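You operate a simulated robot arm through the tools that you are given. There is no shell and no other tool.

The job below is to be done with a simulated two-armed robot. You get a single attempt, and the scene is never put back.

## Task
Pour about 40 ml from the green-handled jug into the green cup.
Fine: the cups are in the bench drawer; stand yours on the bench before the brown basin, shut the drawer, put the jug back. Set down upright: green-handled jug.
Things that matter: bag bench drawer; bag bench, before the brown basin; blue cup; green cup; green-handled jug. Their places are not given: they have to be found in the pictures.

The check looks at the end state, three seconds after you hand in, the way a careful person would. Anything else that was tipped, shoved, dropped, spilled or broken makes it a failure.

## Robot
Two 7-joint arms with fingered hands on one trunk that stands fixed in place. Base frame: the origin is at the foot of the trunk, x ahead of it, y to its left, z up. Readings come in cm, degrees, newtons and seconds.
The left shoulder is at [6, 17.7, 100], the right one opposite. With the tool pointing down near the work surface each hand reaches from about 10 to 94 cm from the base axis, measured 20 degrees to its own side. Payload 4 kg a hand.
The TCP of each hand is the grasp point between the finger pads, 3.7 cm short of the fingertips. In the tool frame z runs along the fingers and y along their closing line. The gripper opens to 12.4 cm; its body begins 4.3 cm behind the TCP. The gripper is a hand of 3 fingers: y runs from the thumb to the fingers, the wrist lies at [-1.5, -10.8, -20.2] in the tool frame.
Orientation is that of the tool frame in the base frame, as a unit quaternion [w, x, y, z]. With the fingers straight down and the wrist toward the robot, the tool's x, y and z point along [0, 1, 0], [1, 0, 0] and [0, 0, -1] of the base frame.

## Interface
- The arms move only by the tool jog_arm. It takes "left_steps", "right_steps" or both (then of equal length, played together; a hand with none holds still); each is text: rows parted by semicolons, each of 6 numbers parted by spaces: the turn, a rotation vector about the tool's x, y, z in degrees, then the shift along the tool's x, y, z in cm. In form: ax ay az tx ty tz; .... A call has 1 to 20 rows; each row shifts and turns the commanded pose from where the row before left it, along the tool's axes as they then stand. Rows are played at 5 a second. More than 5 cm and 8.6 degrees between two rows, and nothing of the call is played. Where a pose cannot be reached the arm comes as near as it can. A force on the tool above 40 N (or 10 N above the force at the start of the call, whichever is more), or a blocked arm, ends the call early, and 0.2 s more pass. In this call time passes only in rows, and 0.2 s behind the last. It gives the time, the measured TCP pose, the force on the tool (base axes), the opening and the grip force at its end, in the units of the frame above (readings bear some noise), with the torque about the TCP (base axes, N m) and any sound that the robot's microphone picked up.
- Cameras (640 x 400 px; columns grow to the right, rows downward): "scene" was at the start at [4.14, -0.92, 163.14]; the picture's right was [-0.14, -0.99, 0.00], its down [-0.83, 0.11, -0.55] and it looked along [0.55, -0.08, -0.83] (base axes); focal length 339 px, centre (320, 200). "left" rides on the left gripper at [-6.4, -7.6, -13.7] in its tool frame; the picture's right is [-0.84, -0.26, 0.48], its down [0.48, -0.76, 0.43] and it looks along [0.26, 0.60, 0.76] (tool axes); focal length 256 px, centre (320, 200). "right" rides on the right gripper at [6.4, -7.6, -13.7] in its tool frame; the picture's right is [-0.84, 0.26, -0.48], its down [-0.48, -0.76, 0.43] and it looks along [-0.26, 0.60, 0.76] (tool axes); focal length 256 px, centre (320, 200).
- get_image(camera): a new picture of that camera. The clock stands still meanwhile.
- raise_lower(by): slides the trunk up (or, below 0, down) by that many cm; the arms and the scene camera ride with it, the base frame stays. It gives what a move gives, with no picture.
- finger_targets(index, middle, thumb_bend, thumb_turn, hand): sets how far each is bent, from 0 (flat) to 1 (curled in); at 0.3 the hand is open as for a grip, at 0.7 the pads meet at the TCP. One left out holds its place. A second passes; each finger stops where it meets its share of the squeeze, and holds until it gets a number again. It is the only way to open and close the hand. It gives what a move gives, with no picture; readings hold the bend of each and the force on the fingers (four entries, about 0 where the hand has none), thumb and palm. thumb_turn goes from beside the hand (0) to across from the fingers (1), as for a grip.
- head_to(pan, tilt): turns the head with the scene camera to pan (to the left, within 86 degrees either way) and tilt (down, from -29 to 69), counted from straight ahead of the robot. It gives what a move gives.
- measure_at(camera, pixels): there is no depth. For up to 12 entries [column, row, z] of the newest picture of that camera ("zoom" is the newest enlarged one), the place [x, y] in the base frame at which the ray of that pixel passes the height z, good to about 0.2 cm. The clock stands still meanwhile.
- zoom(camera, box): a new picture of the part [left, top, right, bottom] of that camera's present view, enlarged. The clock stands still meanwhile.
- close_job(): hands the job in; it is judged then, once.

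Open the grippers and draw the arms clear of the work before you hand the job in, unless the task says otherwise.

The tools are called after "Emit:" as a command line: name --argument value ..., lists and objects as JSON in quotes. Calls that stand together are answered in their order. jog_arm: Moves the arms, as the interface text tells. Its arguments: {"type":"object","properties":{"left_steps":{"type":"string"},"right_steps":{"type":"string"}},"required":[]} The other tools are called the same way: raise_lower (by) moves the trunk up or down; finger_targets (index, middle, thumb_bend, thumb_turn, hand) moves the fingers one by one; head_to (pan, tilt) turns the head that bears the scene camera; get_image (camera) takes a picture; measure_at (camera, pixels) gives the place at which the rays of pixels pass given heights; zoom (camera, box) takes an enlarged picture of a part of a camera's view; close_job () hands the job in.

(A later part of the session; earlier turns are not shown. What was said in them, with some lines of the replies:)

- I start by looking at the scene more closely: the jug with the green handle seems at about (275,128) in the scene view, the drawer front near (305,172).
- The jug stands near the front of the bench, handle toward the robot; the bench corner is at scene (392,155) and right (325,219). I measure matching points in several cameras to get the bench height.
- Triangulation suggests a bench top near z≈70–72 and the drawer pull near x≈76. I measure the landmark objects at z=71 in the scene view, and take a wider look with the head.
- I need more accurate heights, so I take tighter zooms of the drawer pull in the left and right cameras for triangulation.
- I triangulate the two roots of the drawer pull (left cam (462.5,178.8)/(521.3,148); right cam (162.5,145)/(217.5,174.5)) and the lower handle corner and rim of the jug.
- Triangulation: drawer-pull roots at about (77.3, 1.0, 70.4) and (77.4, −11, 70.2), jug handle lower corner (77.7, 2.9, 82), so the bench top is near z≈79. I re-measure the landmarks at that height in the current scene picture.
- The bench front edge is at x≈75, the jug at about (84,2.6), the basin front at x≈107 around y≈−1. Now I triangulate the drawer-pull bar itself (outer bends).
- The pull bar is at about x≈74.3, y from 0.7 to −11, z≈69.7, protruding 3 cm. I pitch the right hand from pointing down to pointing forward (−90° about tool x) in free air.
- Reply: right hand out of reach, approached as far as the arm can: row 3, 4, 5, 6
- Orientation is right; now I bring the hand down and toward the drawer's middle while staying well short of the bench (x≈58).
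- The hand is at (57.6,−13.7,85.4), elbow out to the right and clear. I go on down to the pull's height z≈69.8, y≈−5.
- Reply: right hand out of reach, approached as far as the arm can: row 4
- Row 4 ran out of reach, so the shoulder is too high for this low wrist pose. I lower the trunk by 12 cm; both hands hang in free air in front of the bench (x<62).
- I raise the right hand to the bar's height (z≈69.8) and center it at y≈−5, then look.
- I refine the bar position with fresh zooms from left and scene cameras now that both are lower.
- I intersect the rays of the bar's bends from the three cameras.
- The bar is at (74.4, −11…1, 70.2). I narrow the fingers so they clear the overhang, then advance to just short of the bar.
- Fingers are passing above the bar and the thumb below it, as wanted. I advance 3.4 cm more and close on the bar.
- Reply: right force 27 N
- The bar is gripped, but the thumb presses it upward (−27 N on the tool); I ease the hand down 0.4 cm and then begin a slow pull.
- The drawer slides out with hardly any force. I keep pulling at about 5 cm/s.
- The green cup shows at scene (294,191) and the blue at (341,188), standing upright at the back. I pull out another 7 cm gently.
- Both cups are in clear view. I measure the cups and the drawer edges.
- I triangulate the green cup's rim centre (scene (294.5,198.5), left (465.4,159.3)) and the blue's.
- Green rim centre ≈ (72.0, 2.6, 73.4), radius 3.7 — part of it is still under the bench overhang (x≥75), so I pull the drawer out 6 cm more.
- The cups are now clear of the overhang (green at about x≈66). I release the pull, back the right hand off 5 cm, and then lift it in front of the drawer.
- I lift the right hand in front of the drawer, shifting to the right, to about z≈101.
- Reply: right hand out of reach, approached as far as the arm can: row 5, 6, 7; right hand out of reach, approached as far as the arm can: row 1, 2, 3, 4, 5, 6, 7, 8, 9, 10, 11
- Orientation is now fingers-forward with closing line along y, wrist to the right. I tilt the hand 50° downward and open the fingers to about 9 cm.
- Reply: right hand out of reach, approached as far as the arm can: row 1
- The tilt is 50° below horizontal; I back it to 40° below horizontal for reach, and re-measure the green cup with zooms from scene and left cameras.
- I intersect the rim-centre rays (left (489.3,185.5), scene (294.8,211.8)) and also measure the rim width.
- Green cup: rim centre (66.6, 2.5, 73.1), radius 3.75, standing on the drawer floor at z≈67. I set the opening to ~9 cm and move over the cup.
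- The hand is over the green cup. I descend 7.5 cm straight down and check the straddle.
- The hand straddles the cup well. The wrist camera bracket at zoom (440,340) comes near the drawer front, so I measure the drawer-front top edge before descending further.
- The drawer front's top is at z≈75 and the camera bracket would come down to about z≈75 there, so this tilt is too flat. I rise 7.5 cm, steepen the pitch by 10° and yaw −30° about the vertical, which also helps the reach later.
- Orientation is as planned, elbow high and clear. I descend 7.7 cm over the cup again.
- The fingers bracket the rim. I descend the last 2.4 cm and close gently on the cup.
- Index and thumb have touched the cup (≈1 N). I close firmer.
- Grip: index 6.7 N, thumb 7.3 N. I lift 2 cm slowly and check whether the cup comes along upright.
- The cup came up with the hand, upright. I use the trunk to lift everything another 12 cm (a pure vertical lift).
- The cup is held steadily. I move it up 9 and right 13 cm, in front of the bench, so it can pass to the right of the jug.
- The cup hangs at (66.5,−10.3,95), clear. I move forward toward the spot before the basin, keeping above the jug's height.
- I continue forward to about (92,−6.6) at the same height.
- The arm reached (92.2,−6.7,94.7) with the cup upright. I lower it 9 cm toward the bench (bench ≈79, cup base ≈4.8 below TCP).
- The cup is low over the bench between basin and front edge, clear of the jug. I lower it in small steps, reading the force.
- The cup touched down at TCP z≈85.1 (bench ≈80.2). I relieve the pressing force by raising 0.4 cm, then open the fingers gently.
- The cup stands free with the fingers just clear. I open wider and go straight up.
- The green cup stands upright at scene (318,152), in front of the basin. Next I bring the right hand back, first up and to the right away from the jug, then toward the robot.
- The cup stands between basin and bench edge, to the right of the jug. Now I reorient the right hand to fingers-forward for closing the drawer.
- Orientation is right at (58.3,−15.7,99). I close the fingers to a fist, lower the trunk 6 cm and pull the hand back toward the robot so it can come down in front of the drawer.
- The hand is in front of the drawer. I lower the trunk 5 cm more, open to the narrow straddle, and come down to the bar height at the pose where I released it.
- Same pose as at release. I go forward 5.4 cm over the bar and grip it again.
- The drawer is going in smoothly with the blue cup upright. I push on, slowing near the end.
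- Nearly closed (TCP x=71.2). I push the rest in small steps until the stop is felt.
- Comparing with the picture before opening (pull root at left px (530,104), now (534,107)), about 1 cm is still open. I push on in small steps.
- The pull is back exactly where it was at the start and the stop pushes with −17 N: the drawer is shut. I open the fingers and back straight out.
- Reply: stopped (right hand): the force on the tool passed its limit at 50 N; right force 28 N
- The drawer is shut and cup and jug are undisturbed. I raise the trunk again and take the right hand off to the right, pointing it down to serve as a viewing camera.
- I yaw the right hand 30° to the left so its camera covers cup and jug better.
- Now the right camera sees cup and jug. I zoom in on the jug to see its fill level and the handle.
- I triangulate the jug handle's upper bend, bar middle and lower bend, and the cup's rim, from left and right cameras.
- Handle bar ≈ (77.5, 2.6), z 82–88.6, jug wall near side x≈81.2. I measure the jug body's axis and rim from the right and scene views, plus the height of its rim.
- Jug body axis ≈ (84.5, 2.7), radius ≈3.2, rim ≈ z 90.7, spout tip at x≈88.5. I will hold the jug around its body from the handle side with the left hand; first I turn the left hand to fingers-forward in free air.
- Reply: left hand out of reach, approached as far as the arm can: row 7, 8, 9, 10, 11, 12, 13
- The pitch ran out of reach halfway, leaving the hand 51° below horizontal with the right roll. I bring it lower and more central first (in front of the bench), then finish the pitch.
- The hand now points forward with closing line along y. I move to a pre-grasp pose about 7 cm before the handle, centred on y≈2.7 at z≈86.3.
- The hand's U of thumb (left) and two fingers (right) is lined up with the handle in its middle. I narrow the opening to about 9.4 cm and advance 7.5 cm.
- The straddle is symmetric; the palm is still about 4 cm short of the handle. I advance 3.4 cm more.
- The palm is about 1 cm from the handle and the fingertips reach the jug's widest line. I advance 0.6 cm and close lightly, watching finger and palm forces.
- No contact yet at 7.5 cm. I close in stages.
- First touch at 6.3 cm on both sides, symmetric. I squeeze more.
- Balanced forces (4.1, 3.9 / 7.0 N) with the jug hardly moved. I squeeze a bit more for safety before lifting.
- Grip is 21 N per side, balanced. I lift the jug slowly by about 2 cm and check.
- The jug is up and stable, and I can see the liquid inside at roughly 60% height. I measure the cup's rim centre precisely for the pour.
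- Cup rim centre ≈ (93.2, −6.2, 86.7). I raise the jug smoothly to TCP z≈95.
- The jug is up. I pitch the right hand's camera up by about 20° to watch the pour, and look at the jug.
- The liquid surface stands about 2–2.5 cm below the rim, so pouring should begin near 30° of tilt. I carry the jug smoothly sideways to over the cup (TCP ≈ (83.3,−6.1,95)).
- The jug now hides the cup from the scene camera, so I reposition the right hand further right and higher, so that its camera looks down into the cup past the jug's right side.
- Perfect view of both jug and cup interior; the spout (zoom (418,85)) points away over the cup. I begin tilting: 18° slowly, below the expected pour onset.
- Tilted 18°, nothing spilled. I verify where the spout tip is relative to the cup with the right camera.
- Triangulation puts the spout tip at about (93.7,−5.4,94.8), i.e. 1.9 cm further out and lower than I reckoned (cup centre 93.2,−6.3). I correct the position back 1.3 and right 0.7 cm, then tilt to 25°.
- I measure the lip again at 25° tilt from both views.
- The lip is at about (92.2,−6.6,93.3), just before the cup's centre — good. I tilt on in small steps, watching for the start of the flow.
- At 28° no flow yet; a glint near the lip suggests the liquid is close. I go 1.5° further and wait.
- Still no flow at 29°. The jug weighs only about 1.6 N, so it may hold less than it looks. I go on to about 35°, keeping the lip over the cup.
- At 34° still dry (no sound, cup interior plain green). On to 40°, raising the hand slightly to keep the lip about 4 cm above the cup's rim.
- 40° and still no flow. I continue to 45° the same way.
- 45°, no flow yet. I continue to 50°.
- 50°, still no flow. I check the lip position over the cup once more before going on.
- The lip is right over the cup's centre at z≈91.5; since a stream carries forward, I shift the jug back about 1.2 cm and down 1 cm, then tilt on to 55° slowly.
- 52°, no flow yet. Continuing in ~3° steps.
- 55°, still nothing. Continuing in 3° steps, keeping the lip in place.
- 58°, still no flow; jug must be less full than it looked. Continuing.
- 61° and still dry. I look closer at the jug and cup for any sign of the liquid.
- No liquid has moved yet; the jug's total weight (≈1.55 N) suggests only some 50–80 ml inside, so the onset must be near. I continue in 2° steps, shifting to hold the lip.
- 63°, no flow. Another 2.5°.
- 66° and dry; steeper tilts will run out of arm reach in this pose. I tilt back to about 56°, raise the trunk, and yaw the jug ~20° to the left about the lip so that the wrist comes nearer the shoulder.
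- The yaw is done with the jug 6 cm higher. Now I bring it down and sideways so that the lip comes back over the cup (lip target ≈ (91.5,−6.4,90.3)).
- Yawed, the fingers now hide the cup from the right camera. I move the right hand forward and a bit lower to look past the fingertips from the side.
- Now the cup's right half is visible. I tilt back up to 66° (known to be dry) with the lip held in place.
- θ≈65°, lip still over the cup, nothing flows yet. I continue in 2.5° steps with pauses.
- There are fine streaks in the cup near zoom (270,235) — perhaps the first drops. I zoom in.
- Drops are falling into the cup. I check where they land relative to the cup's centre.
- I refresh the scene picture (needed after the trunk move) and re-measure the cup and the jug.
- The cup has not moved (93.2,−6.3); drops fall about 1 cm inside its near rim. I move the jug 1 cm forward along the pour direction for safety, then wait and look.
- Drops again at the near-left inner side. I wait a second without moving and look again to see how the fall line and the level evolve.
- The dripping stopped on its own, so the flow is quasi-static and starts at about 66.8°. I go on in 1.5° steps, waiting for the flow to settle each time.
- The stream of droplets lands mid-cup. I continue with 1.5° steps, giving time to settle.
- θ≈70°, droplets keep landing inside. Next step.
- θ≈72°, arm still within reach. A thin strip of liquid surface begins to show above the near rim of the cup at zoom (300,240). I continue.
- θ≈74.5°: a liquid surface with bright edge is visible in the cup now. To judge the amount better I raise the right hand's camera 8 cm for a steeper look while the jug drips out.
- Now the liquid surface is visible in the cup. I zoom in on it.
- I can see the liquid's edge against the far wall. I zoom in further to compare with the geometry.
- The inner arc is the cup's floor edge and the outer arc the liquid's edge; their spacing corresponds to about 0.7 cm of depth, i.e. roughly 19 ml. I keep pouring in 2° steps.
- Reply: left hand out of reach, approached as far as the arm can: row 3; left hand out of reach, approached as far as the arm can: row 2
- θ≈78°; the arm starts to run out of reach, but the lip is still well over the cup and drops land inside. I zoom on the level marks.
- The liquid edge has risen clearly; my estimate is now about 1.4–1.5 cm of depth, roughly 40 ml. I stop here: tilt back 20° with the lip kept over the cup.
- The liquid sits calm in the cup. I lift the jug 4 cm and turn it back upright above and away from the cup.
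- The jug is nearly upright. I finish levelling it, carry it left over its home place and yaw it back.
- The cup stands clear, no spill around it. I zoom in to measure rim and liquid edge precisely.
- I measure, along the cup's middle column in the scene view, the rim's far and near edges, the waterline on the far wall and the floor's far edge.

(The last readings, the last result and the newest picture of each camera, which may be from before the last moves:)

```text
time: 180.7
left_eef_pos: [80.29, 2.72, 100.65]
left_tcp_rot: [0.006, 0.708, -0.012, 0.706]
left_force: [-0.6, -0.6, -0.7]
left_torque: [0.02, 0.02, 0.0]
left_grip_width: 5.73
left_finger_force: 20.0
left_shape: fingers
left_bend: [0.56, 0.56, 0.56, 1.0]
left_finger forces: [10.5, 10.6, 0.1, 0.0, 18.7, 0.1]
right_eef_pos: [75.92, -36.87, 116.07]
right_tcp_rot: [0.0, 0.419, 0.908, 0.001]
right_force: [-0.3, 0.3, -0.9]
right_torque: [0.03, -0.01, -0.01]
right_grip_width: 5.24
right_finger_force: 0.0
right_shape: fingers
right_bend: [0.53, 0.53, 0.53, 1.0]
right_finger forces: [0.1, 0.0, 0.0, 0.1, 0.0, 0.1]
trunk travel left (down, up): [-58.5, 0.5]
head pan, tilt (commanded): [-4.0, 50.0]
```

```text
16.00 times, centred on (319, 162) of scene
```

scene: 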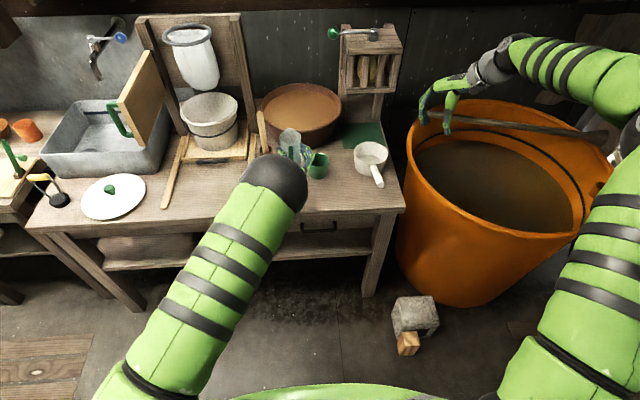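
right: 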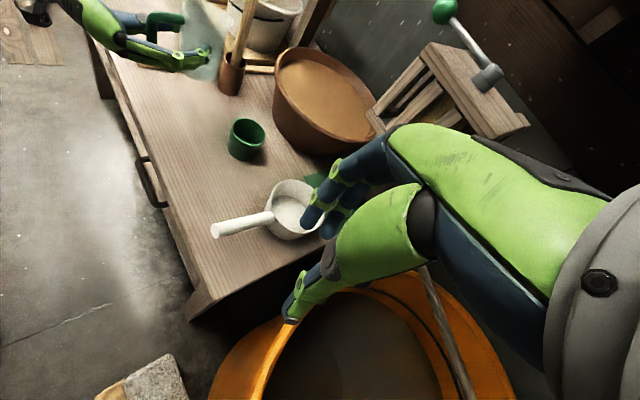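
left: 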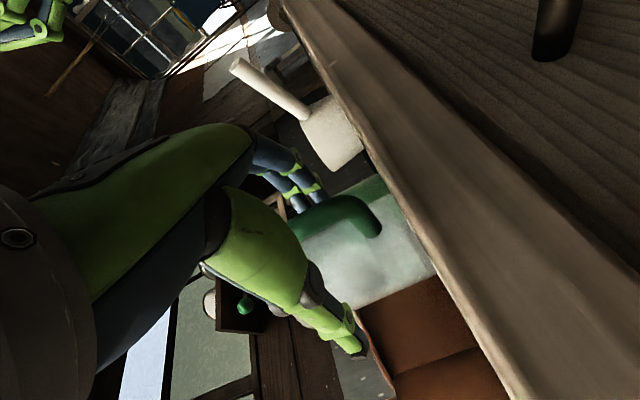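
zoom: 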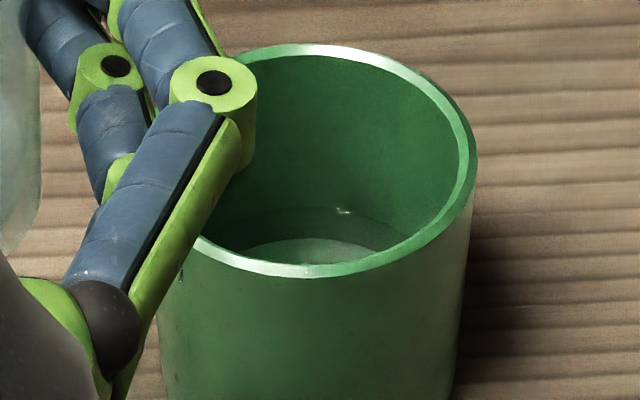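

Both cameras agree on a waterline at z≈82.2 with the cup floor at ≈80.6, i.e. about 1.5 cm deep ≈ 42 ml — good. Now I lower the jug back over its home spot (TCP target ≈ (80.3,2.6,86.25)).

Emit:
jog_arm --left_steps "0 0 0 -0.4 0 0; 0 0 0 -0.8 0 0; 0 0 0 -1.1 0 0; 0 0 0 -1.2 0 0; 0 0 0 -1.2 0 0; 0 0 0 -1.2 0 0; 0 0 0 -1.2 0 0; 0 0 0 -1.2 0 0; 0 0 0 -1.2 0 0; 0 0 0 -1 0 0; 0 0 0 -0.8 0 0; 0 0 0 -0.6 0 0; 0 0 0 -0.4 0 0; 0 0 0 -0.2 0 0; 0 0 0 0 0 0"

Emit:
get_image --camera "scene"

Emit:
zoom --camera "scene" --box '[250, 120, 350, 200]'

Emit:
zoom --camera "right" --box '[140, 20, 290, 160]'

```text
time: 183.9
left_eef_pos: [80.29, 2.79, 88.12]
left_tcp_rot: [0.006, 0.708, -0.012, 0.706]
left_force: [-0.1, 0.2, -1.2]
left_torque: [-0.02, 0.05, 0.04]
left_grip_width: 5.77
left_finger_force: 19.4
left_shape: fingers
left_bend: [0.56, 0.56, 0.56, 1.0]
left_finger forces: [10.3, 10.6, 0.0, 0.0, 18.5, 0.0]
right_eef_pos: [75.79, -37.01, 116.13]
right_tcp_rot: [-0.001, 0.42, 0.908, 0.001]
right_force: [-0.3, -0.2, -0.2]
right_torque: [0.0, -0.04, 0.0]
right_grip_width: 5.26
right_finger_force: 0.1
right_shape: fingers
right_bend: [0.53, 0.53, 0.53, 1.0]
right_finger forces: [0.1, 0.0, 0.0, 0.0, 0.0, 0.0]
trunk travel left (down, up): [-58.5, 0.5]
head pan, tilt (commanded): [-4.0, 50.0]
```

```text
taken
```

scene: 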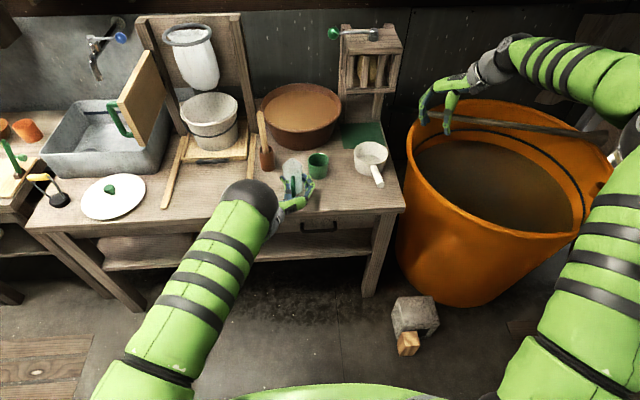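

```text
5.00 times, centred on (300, 160) of scene
```

zoom: 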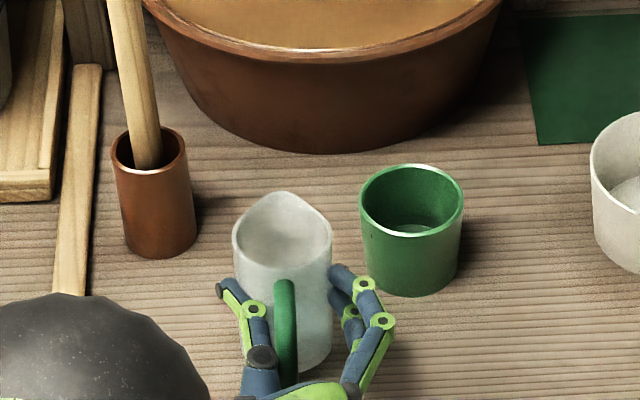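

```text
2.86 times, centred on (215, 90) of right
```

zoom: 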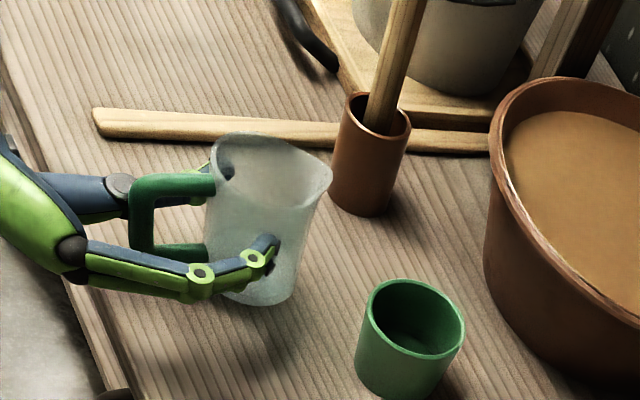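

Jug upright, 1.9 cm above its spot. I lower it gently to contact.

Emit:
jog_arm --left_steps "0 0 0 -0.4 0.02 0; 0 0 0 -0.5 0.02 0; 0 0 0 -0.4 0.02 0; 0 0 0 -0.2 0.02 0; 0 0 0 0 0 0"

Emit:
jog_arm --left_steps "0 0 0 -0.15 0 0; 0 0 0 0 0 0"

Emit:
jog_arm --left_steps "0 0 0 -0.15 0 0; 0 0 0 0 0 0"

```text
time: 185.1
left_eef_pos: [80.29, 2.65, 86.51]
left_tcp_rot: [0.007, 0.707, -0.013, 0.707]
left_force: [-0.7, 1.0, -1.9]
left_torque: [-0.01, 0.08, 0.03]
left_grip_width: 5.75
left_finger_force: 19.4
left_shape: fingers
left_bend: [0.56, 0.56, 0.56, 1.0]
left_finger forces: [10.4, 10.7, 0.0, 0.0, 18.5, 0.0]
right_eef_pos: [75.79, -36.88, 116.26]
right_tcp_rot: [0.0, 0.419, 0.908, 0.001]
right_force: [-0.2, -0.1, 0.4]
right_torque: [0.01, -0.02, 0.03]
right_grip_width: 5.24
right_finger_force: 0.0
right_shape: fingers
right_bend: [0.53, 0.53, 0.53, 1.0]
right_finger forces: [0.1, 0.0, 0.0, 0.1, 0.1, 0.0]
trunk travel left (down, up): [-58.5, 0.5]
head pan, tilt (commanded): [-4.0, 50.0]
```

```text
time: 185.7
left_eef_pos: [80.23, 2.76, 86.49]
left_tcp_rot: [0.006, 0.709, -0.012, 0.706]
left_force: [-0.9, 0.5, -0.7]
left_torque: [0.01, 0.02, 0.02]
left_grip_width: 5.74
left_finger_force: 20.0
left_shape: fingers
left_bend: [0.56, 0.56, 0.56, 1.0]
left_finger forces: [10.4, 10.6, 0.1, 0.0, 18.6, 0.0]
right_eef_pos: [75.82, -36.89, 116.21]
right_tcp_rot: [-0.001, 0.42, 0.908, 0.001]
right_force: [-0.3, -0.7, -0.3]
right_torque: [-0.01, 0.0, -0.03]
right_grip_width: 5.25
right_finger_force: 0.0
right_shape: fingers
right_bend: [0.53, 0.53, 0.53, 1.0]
right_finger forces: [0.0, 0.0, 0.1, 0.0, 0.1, 0.0]
trunk travel left (down, up): [-58.5, 0.5]
head pan, tilt (commanded): [-4.0, 50.0]
```

```text
time: 186.3
left_eef_pos: [80.28, 2.72, 86.28]
left_tcp_rot: [0.006, 0.708, -0.012, 0.706]
left_force: [-0.4, 0.6, 2.5]
left_torque: [-0.05, -0.08, -0.02]
left_grip_width: 5.77
left_finger_force: 20.5
left_shape: fingers
left_bend: [0.56, 0.56, 0.56, 1.0]
left_finger forces: [10.6, 10.5, 0.0, 0.0, 19.1, 0.0]
right_eef_pos: [75.86, -36.92, 116.28]
right_tcp_rot: [0.0, 0.42, 0.908, 0.0]
right_force: [0.4, 0.5, 0.0]
right_torque: [-0.03, 0.0, 0.02]
right_grip_width: 5.25
right_finger_force: 0.1
right_shape: fingers
right_bend: [0.53, 0.53, 0.53, 1.0]
right_finger forces: [0.1, 0.0, 0.0, 0.0, 0.1, 0.1]
trunk travel left (down, up): [-58.5, 0.5]
head pan, tilt (commanded): [-4.0, 50.0]
```

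Contact is felt (+2.5 N) at the original grasp height. I release the fingers gradually.

Emit:
finger_targets --hand "left" --index 0.53 --middle 0.53 --thumb_bend 0.53

Emit:
finger_targets --hand "left" --index 0.48 --middle 0.48 --thumb_bend 0.48

Emit:
finger_targets --hand "left" --index 0.4 --middle 0.4 --thumb_bend 0.4

Emit:
zoom --camera "right" --box '[140, 20, 290, 160]'

Emit:
zoom --camera "scene" --box '[250, 120, 350, 200]'

```text
time: 187.3
left_eef_pos: [80.27, 2.72, 86.4]
left_tcp_rot: [0.006, 0.708, -0.013, 0.706]
left_force: [-0.1, 0.6, 0.3]
left_torque: [-0.04, -0.01, 0.01]
left_grip_width: 6.04
left_finger_force: 3.0
left_shape: fingers
left_bend: [0.52, 0.52, 0.52, 1.0]
left_finger forces: [2.0, 1.7, 0.0, 0.0, 3.2, 0.0]
right_eef_pos: [75.74, -36.97, 116.09]
right_tcp_rot: [0.0, 0.42, 0.908, 0.001]
right_force: [1.2, -0.2, -0.3]
right_torque: [0.03, 0.03, -0.02]
right_grip_width: 5.23
right_finger_force: 0.0
right_shape: fingers
right_bend: [0.53, 0.53, 0.53, 1.0]
right_finger forces: [0.0, 0.0, 0.0, 0.1, 0.0, 0.1]
trunk travel left (down, up): [-58.5, 0.5]
head pan, tilt (commanded): [-4.0, 50.0]
```

```text
time: 188.3
left_eef_pos: [80.3, 2.75, 86.35]
left_tcp_rot: [0.006, 0.709, -0.013, 0.706]
left_force: [-0.6, -0.9, 0.5]
left_torque: [-0.03, 0.02, 0.01]
left_grip_width: 6.82
left_finger_force: 0.1
left_shape: fingers
left_bend: [0.48, 0.48, 0.48, 1.0]
left_finger forces: [0.1, 0.0, 0.0, 0.1, 0.0, 0.1]
right_eef_pos: [75.83, -36.86, 116.16]
right_tcp_rot: [0.001, 0.42, 0.907, 0.001]
right_force: [0.3, -0.4, 0.1]
right_torque: [0.01, -0.05, -0.03]
right_grip_width: 5.26
right_finger_force: 0.0
right_shape: fingers
right_bend: [0.53, 0.53, 0.53, 1.0]
right_finger forces: [0.0, 0.0, 0.0, 0.0, 0.0, 0.0]
trunk travel left (down, up): [-58.5, 0.5]
head pan, tilt (commanded): [-4.0, 50.0]
```

```text
time: 189.3
left_eef_pos: [80.22, 2.77, 86.16]
left_tcp_rot: [0.006, 0.708, -0.013, 0.706]
left_force: [0.3, -0.1, -0.8]
left_torque: [0.0, -0.01, 0.01]
left_grip_width: 9.29
left_finger_force: 0.0
left_shape: fingers
left_bend: [0.4, 0.4, 0.4, 0.99]
left_finger forces: [0.0, 0.0, 0.1, 0.0, 0.0, 0.0]
right_eef_pos: [75.89, -36.83, 116.2]
right_tcp_rot: [0.0, 0.419, 0.908, 0.0]
right_force: [0.5, -0.5, -0.7]
right_torque: [-0.02, 0.0, 0.02]
right_grip_width: 5.25
right_finger_force: 0.0
right_shape: fingers
right_bend: [0.53, 0.53, 0.53, 1.0]
right_finger forces: [0.1, 0.0, 0.0, 0.1, 0.1, 0.1]
trunk travel left (down, up): [-58.5, 0.5]
head pan, tilt (commanded): [-4.0, 50.0]
```

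```text
2.86 times, centred on (215, 90) of right
```

zoom: 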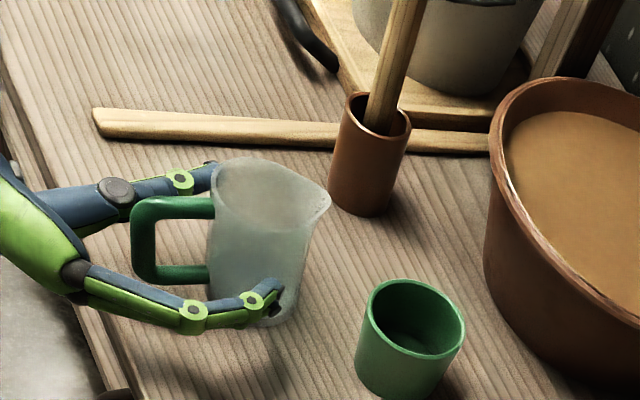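

```text
5.00 times, centred on (300, 160) of scene
```

zoom: 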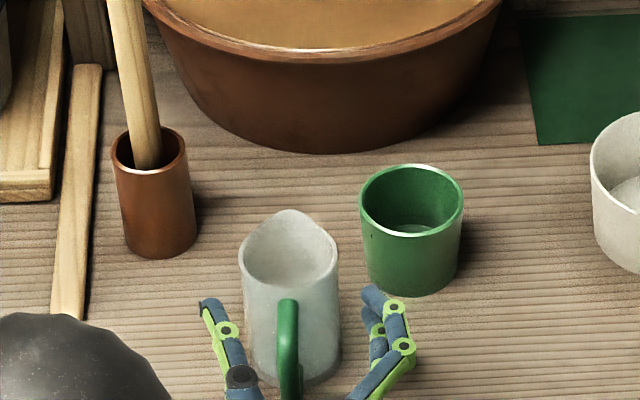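

The jug stands upright on its spot and the hand is open. I withdraw the left hand straight back.

Emit:
jog_arm --left_steps "0 0 0 0 0 -0.8; 0 0 0 0 0 -1.5; 0 0 0 0 0 -2; 0 0 0 0 0 -2.5; 0 0 0 0 0 -2.5; 0 0 0 0 0 -2.5; 0 0 0 0 0 -2.5"

Emit:
get_image --camera "scene"

Emit:
zoom --camera "scene" --box '[250, 120, 350, 200]'

Emit:
zoom --camera "right" --box '[140, 20, 290, 160]'

```text
time: 190.9
left_eef_pos: [65.91, 3.04, 86.45]
left_tcp_rot: [0.005, 0.709, -0.013, 0.705]
left_force: [-0.7, -0.6, 0.0]
left_torque: [-0.02, 0.03, -0.02]
left_grip_width: 9.29
left_finger_force: 0.0
left_shape: fingers
left_bend: [0.4, 0.4, 0.4, 0.99]
left_finger forces: [0.0, 0.0, 0.0, 0.0, 0.0, 0.0]
right_eef_pos: [75.85, -36.9, 116.15]
right_tcp_rot: [0.001, 0.419, 0.908, 0.001]
right_force: [0.0, 0.5, -0.3]
right_torque: [0.01, -0.02, 0.01]
right_grip_width: 5.24
right_finger_force: 0.0
right_shape: fingers
right_bend: [0.53, 0.53, 0.53, 1.0]
right_finger forces: [0.0, 0.0, 0.1, 0.1, 0.0, 0.1]
trunk travel left (down, up): [-58.5, 0.5]
head pan, tilt (commanded): [-4.0, 50.0]
```

```text
taken
```

scene: 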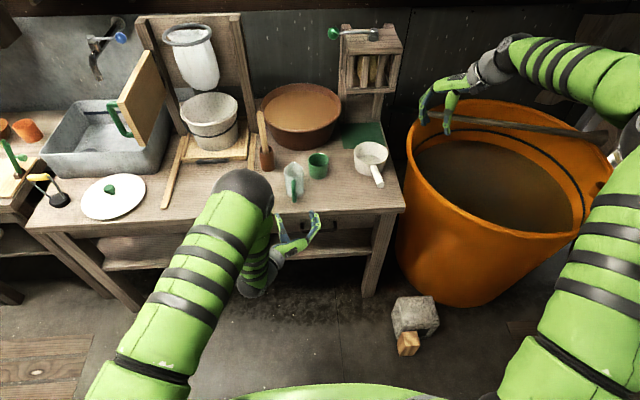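

```text
5.00 times, centred on (300, 160) of scene
```

zoom: 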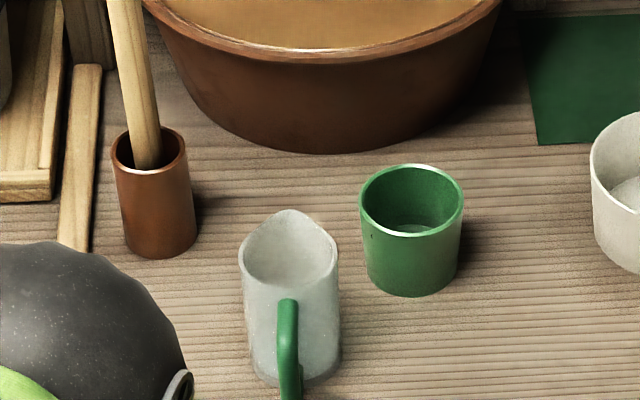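

```text
2.86 times, centred on (215, 90) of right
```

zoom: 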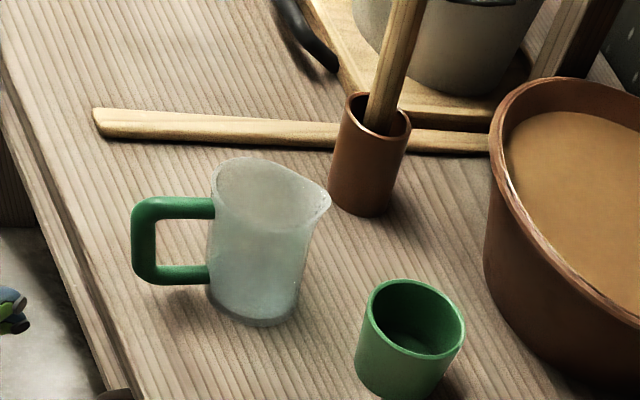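

Everything stands as it should. I take one more close look at the cup's level now that it is unobstructed from both cameras.

Emit:
zoom --camera "scene" --box '[308, 150, 330, 182]'

Emit:
zoom --camera "right" --box '[232, 118, 268, 158]'

```text
12.50 times, centred on (319, 166) of scene
```

zoom: 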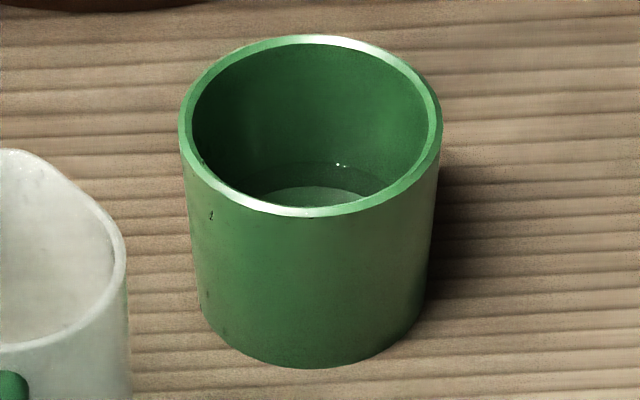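

```text
10.00 times, centred on (250, 138) of right
```

zoom: 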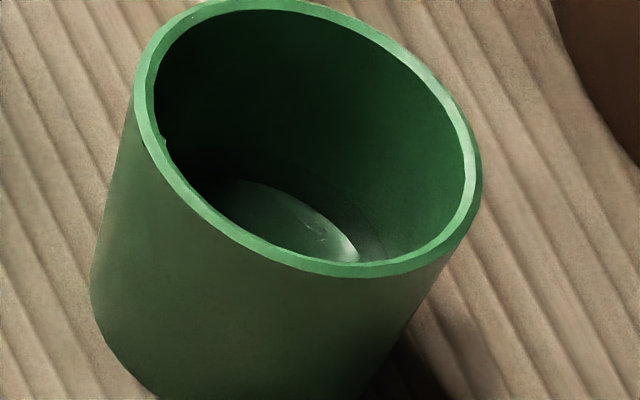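

There seem to be tiny specks on the cup's outer left side (scene zoom (211,215), (225,330)). I zoom in there to see whether any drops went outside.

Emit:
zoom --camera "scene" --box '[303, 158, 319, 182]'

Emit:
zoom --camera "right" --box '[222, 120, 246, 150]'

Emit:
zoom --camera "right" --box '[190, 90, 260, 170]'

```text
16.00 times, centred on (311, 170) of scene
```

zoom: 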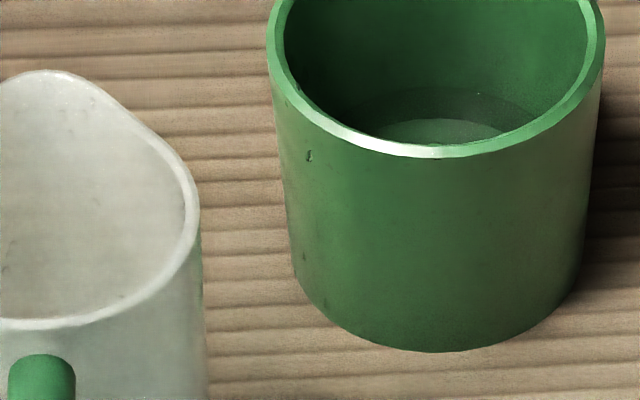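

```text
13.33 times, centred on (234, 135) of right
```

zoom: 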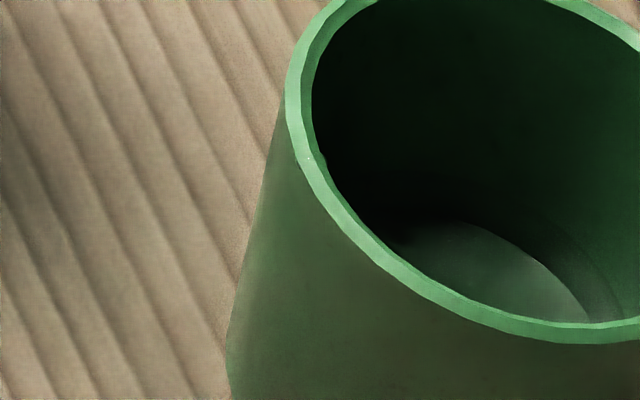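

```text
5.00 times, centred on (225, 130) of right
```

zoom: 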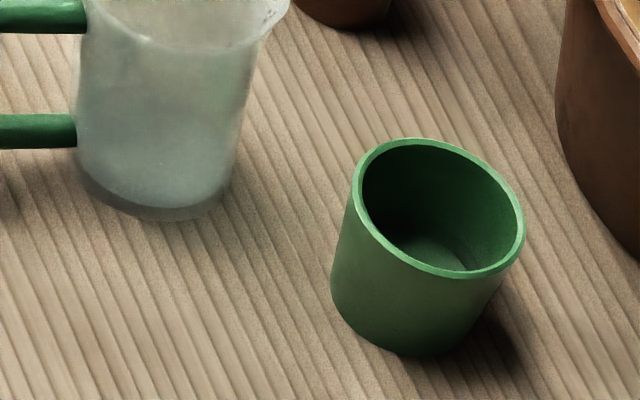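

The measurements are consistent with about 42 ml in the cup, nothing on the bench. Now I draw both arms clear: left hand up, back and to the left, right hand back.

Emit:
jog_arm --left_steps "0 0 0 0.5 -1 -1.5; 0 0 0 1.5 -2.5 -1.5; 0 0 0 2 -2.5 -1; 0 0 0 2 -2.5 -0.5; 0 0 0 2 -2.5 0; 0 0 0 2 -2.5 0" --right_steps "0 0 0 3 -1.3 0; 0 0 0 3 -1.3 0; 0 0 0 3 -1.3 0.5; 0 0 0 3 -1.3 0.5; 0 0 0 3 -1.3 0.5; 0 0 0 3 -1.3 0.5"

Emit:
finger_targets --hand "left" --index 0.3 --middle 0.3 --thumb_bend 0.3

Emit:
finger_targets --hand "right" --index 0.3 --middle 0.3 --thumb_bend 0.3

Emit:
get_image --camera "scene"

Emit:
get_image --camera "right"

Emit:
get_image --camera "left"

```text
time: 192.3
left_eef_pos: [61.74, 16.57, 96.65]
left_tcp_rot: [0.005, 0.708, -0.012, 0.706]
left_force: [-0.6, 0.2, 0.3]
left_torque: [-0.04, 0.0, 0.02]
left_grip_width: 9.3
left_finger_force: 0.1
left_shape: fingers
left_bend: [0.4, 0.4, 0.4, 0.99]
left_finger forces: [0.0, 0.0, 0.0, 0.0, 0.0, 0.0]
right_eef_pos: [58.14, -28.08, 114.07]
right_tcp_rot: [0.0, 0.42, 0.908, 0.001]
right_force: [0.2, 0.1, 0.1]
right_torque: [-0.02, -0.02, -0.01]
right_grip_width: 5.26
right_finger_force: 0.0
right_shape: fingers
right_bend: [0.53, 0.53, 0.53, 1.0]
right_finger forces: [0.0, 0.0, 0.1, 0.0, 0.0, 0.1]
trunk travel left (down, up): [-58.5, 0.5]
head pan, tilt (commanded): [-4.0, 50.0]
```

```text
time: 193.3
left_eef_pos: [61.87, 16.55, 96.5]
left_tcp_rot: [0.007, 0.709, -0.013, 0.705]
left_force: [-0.1, 0.4, -0.8]
left_torque: [0.02, 0.02, 0.0]
left_grip_width: 12.32
left_finger_force: 0.1
left_shape: fingers
left_bend: [0.3, 0.3, 0.3, 0.98]
left_finger forces: [0.0, 0.0, 0.0, 0.0, 0.0, 0.0]
right_eef_pos: [58.22, -28.31, 114.03]
right_tcp_rot: [0.0, 0.418, 0.908, 0.002]
right_force: [-0.1, -0.1, 0.0]
right_torque: [0.01, 0.0, -0.01]
right_grip_width: 5.25
right_finger_force: 0.1
right_shape: fingers
right_bend: [0.53, 0.53, 0.53, 1.0]
right_finger forces: [0.0, 0.0, 0.0, 0.0, 0.0, 0.0]
trunk travel left (down, up): [-58.5, 0.5]
head pan, tilt (commanded): [-4.0, 50.0]
```

```text
time: 194.3
left_eef_pos: [61.89, 16.52, 96.58]
left_tcp_rot: [0.006, 0.708, -0.012, 0.706]
left_force: [1.0, -0.8, 0.6]
left_torque: [-0.02, -0.03, 0.03]
left_grip_width: 12.33
left_finger_force: 0.0
left_shape: fingers
left_bend: [0.3, 0.3, 0.3, 0.98]
left_finger forces: [0.0, 0.0, 0.0, 0.0, 0.0, 0.1]
right_eef_pos: [58.28, -28.37, 114.06]
right_tcp_rot: [0.0, 0.419, 0.908, 0.002]
right_force: [0.2, 0.0, -0.7]
right_torque: [0.01, 0.0, -0.04]
right_grip_width: 12.34
right_finger_force: 0.0
right_shape: fingers
right_bend: [0.3, 0.3, 0.3, 0.98]
right_finger forces: [0.0, 0.1, 0.1, 0.1, 0.0, 0.0]
trunk travel left (down, up): [-58.5, 0.5]
head pan, tilt (commanded): [-4.0, 50.0]
```

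```text
taken
```

scene: 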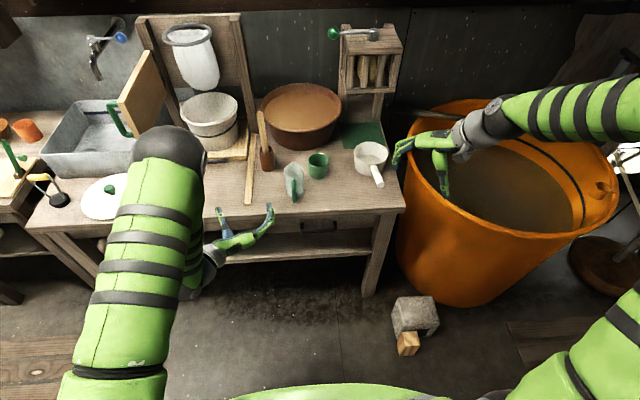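

```text
taken
```

right: 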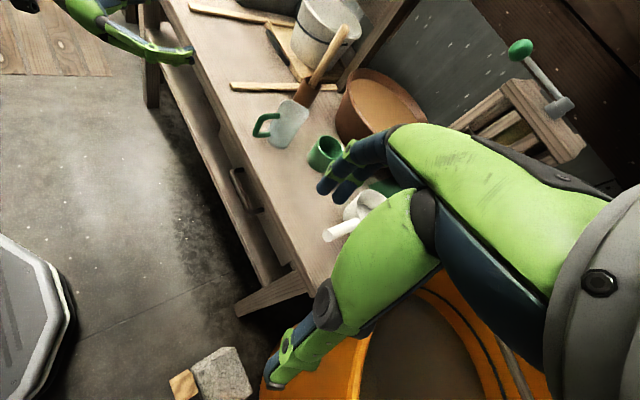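

```text
taken
```

left: 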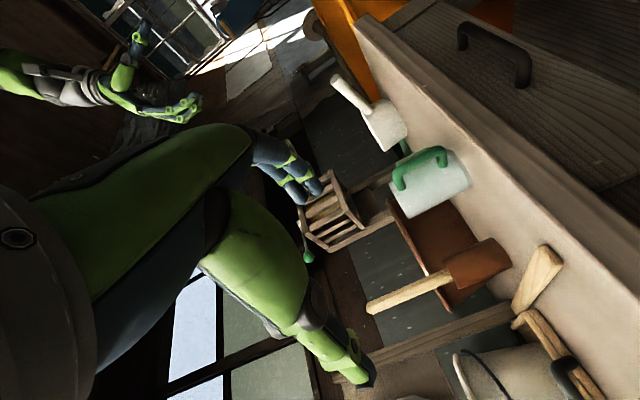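

Both arms are clear, the hands open. A last check of the drawer front and the bench before handing in.

Emit:
zoom --camera "scene" --box '[240, 130, 400, 250]'

Emit:
zoom --camera "right" --box '[200, 80, 360, 240]'

```text
3.33 times, centred on (320, 190) of scene
```

zoom: 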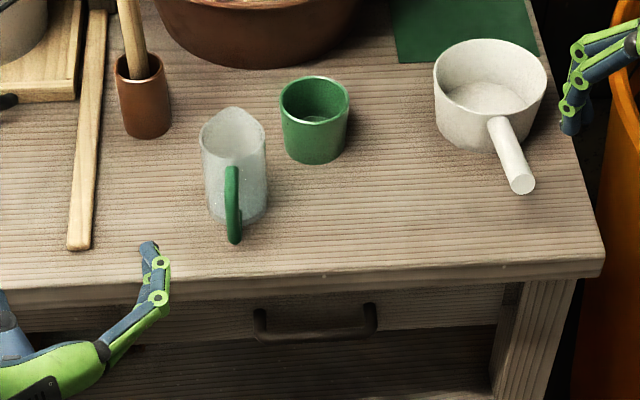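

```text
2.50 times, centred on (280, 160) of right
```

zoom: 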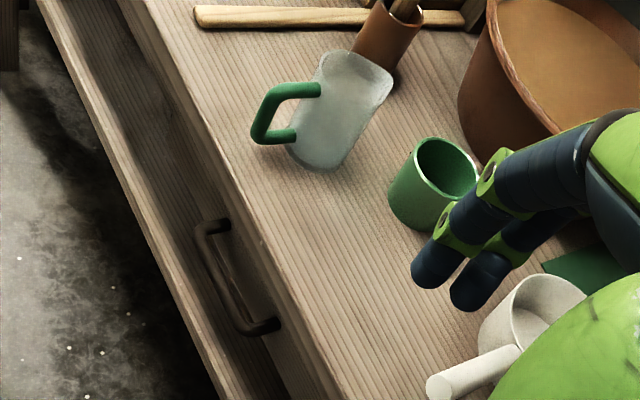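

The drawer is shut, the green cup with about 40 ml stands before the brown basin, the jug is back upright on its spot, and both arms are clear with open hands. I hand the job in.

Emit:
close_job

```text
The job is handed in.
```

I've handed the job in. The green cup stands on the bench in front of the brown basin with about 42 ml in it.

- **Amount poured:** 42 ml is my estimate from the waterline in two camera views, give or take about 6 ml. The force readings were too noisy to confirm it by weight.
- **Jug:** the green-handled jug is back at its original spot and upright, to within a few millimetres.
- **Drawer:** the drawer is shut, and its pull is back where it was at the start. The blue cup stood upright in the drawer until it slid out of view under the bench top. I have not seen it since.
- **Force spike:** when I released the pull, the opening fingers pushed on the closed drawer and the force briefly passed the 50 N limit. Nothing on the bench appeared to move.
- **Spills:** I saw no drops on the bench. There were a few tiny specks on the outer left side of the green cup, possibly a stray droplet.
- **Arms:** both hands are open and drawn clear of the bench.
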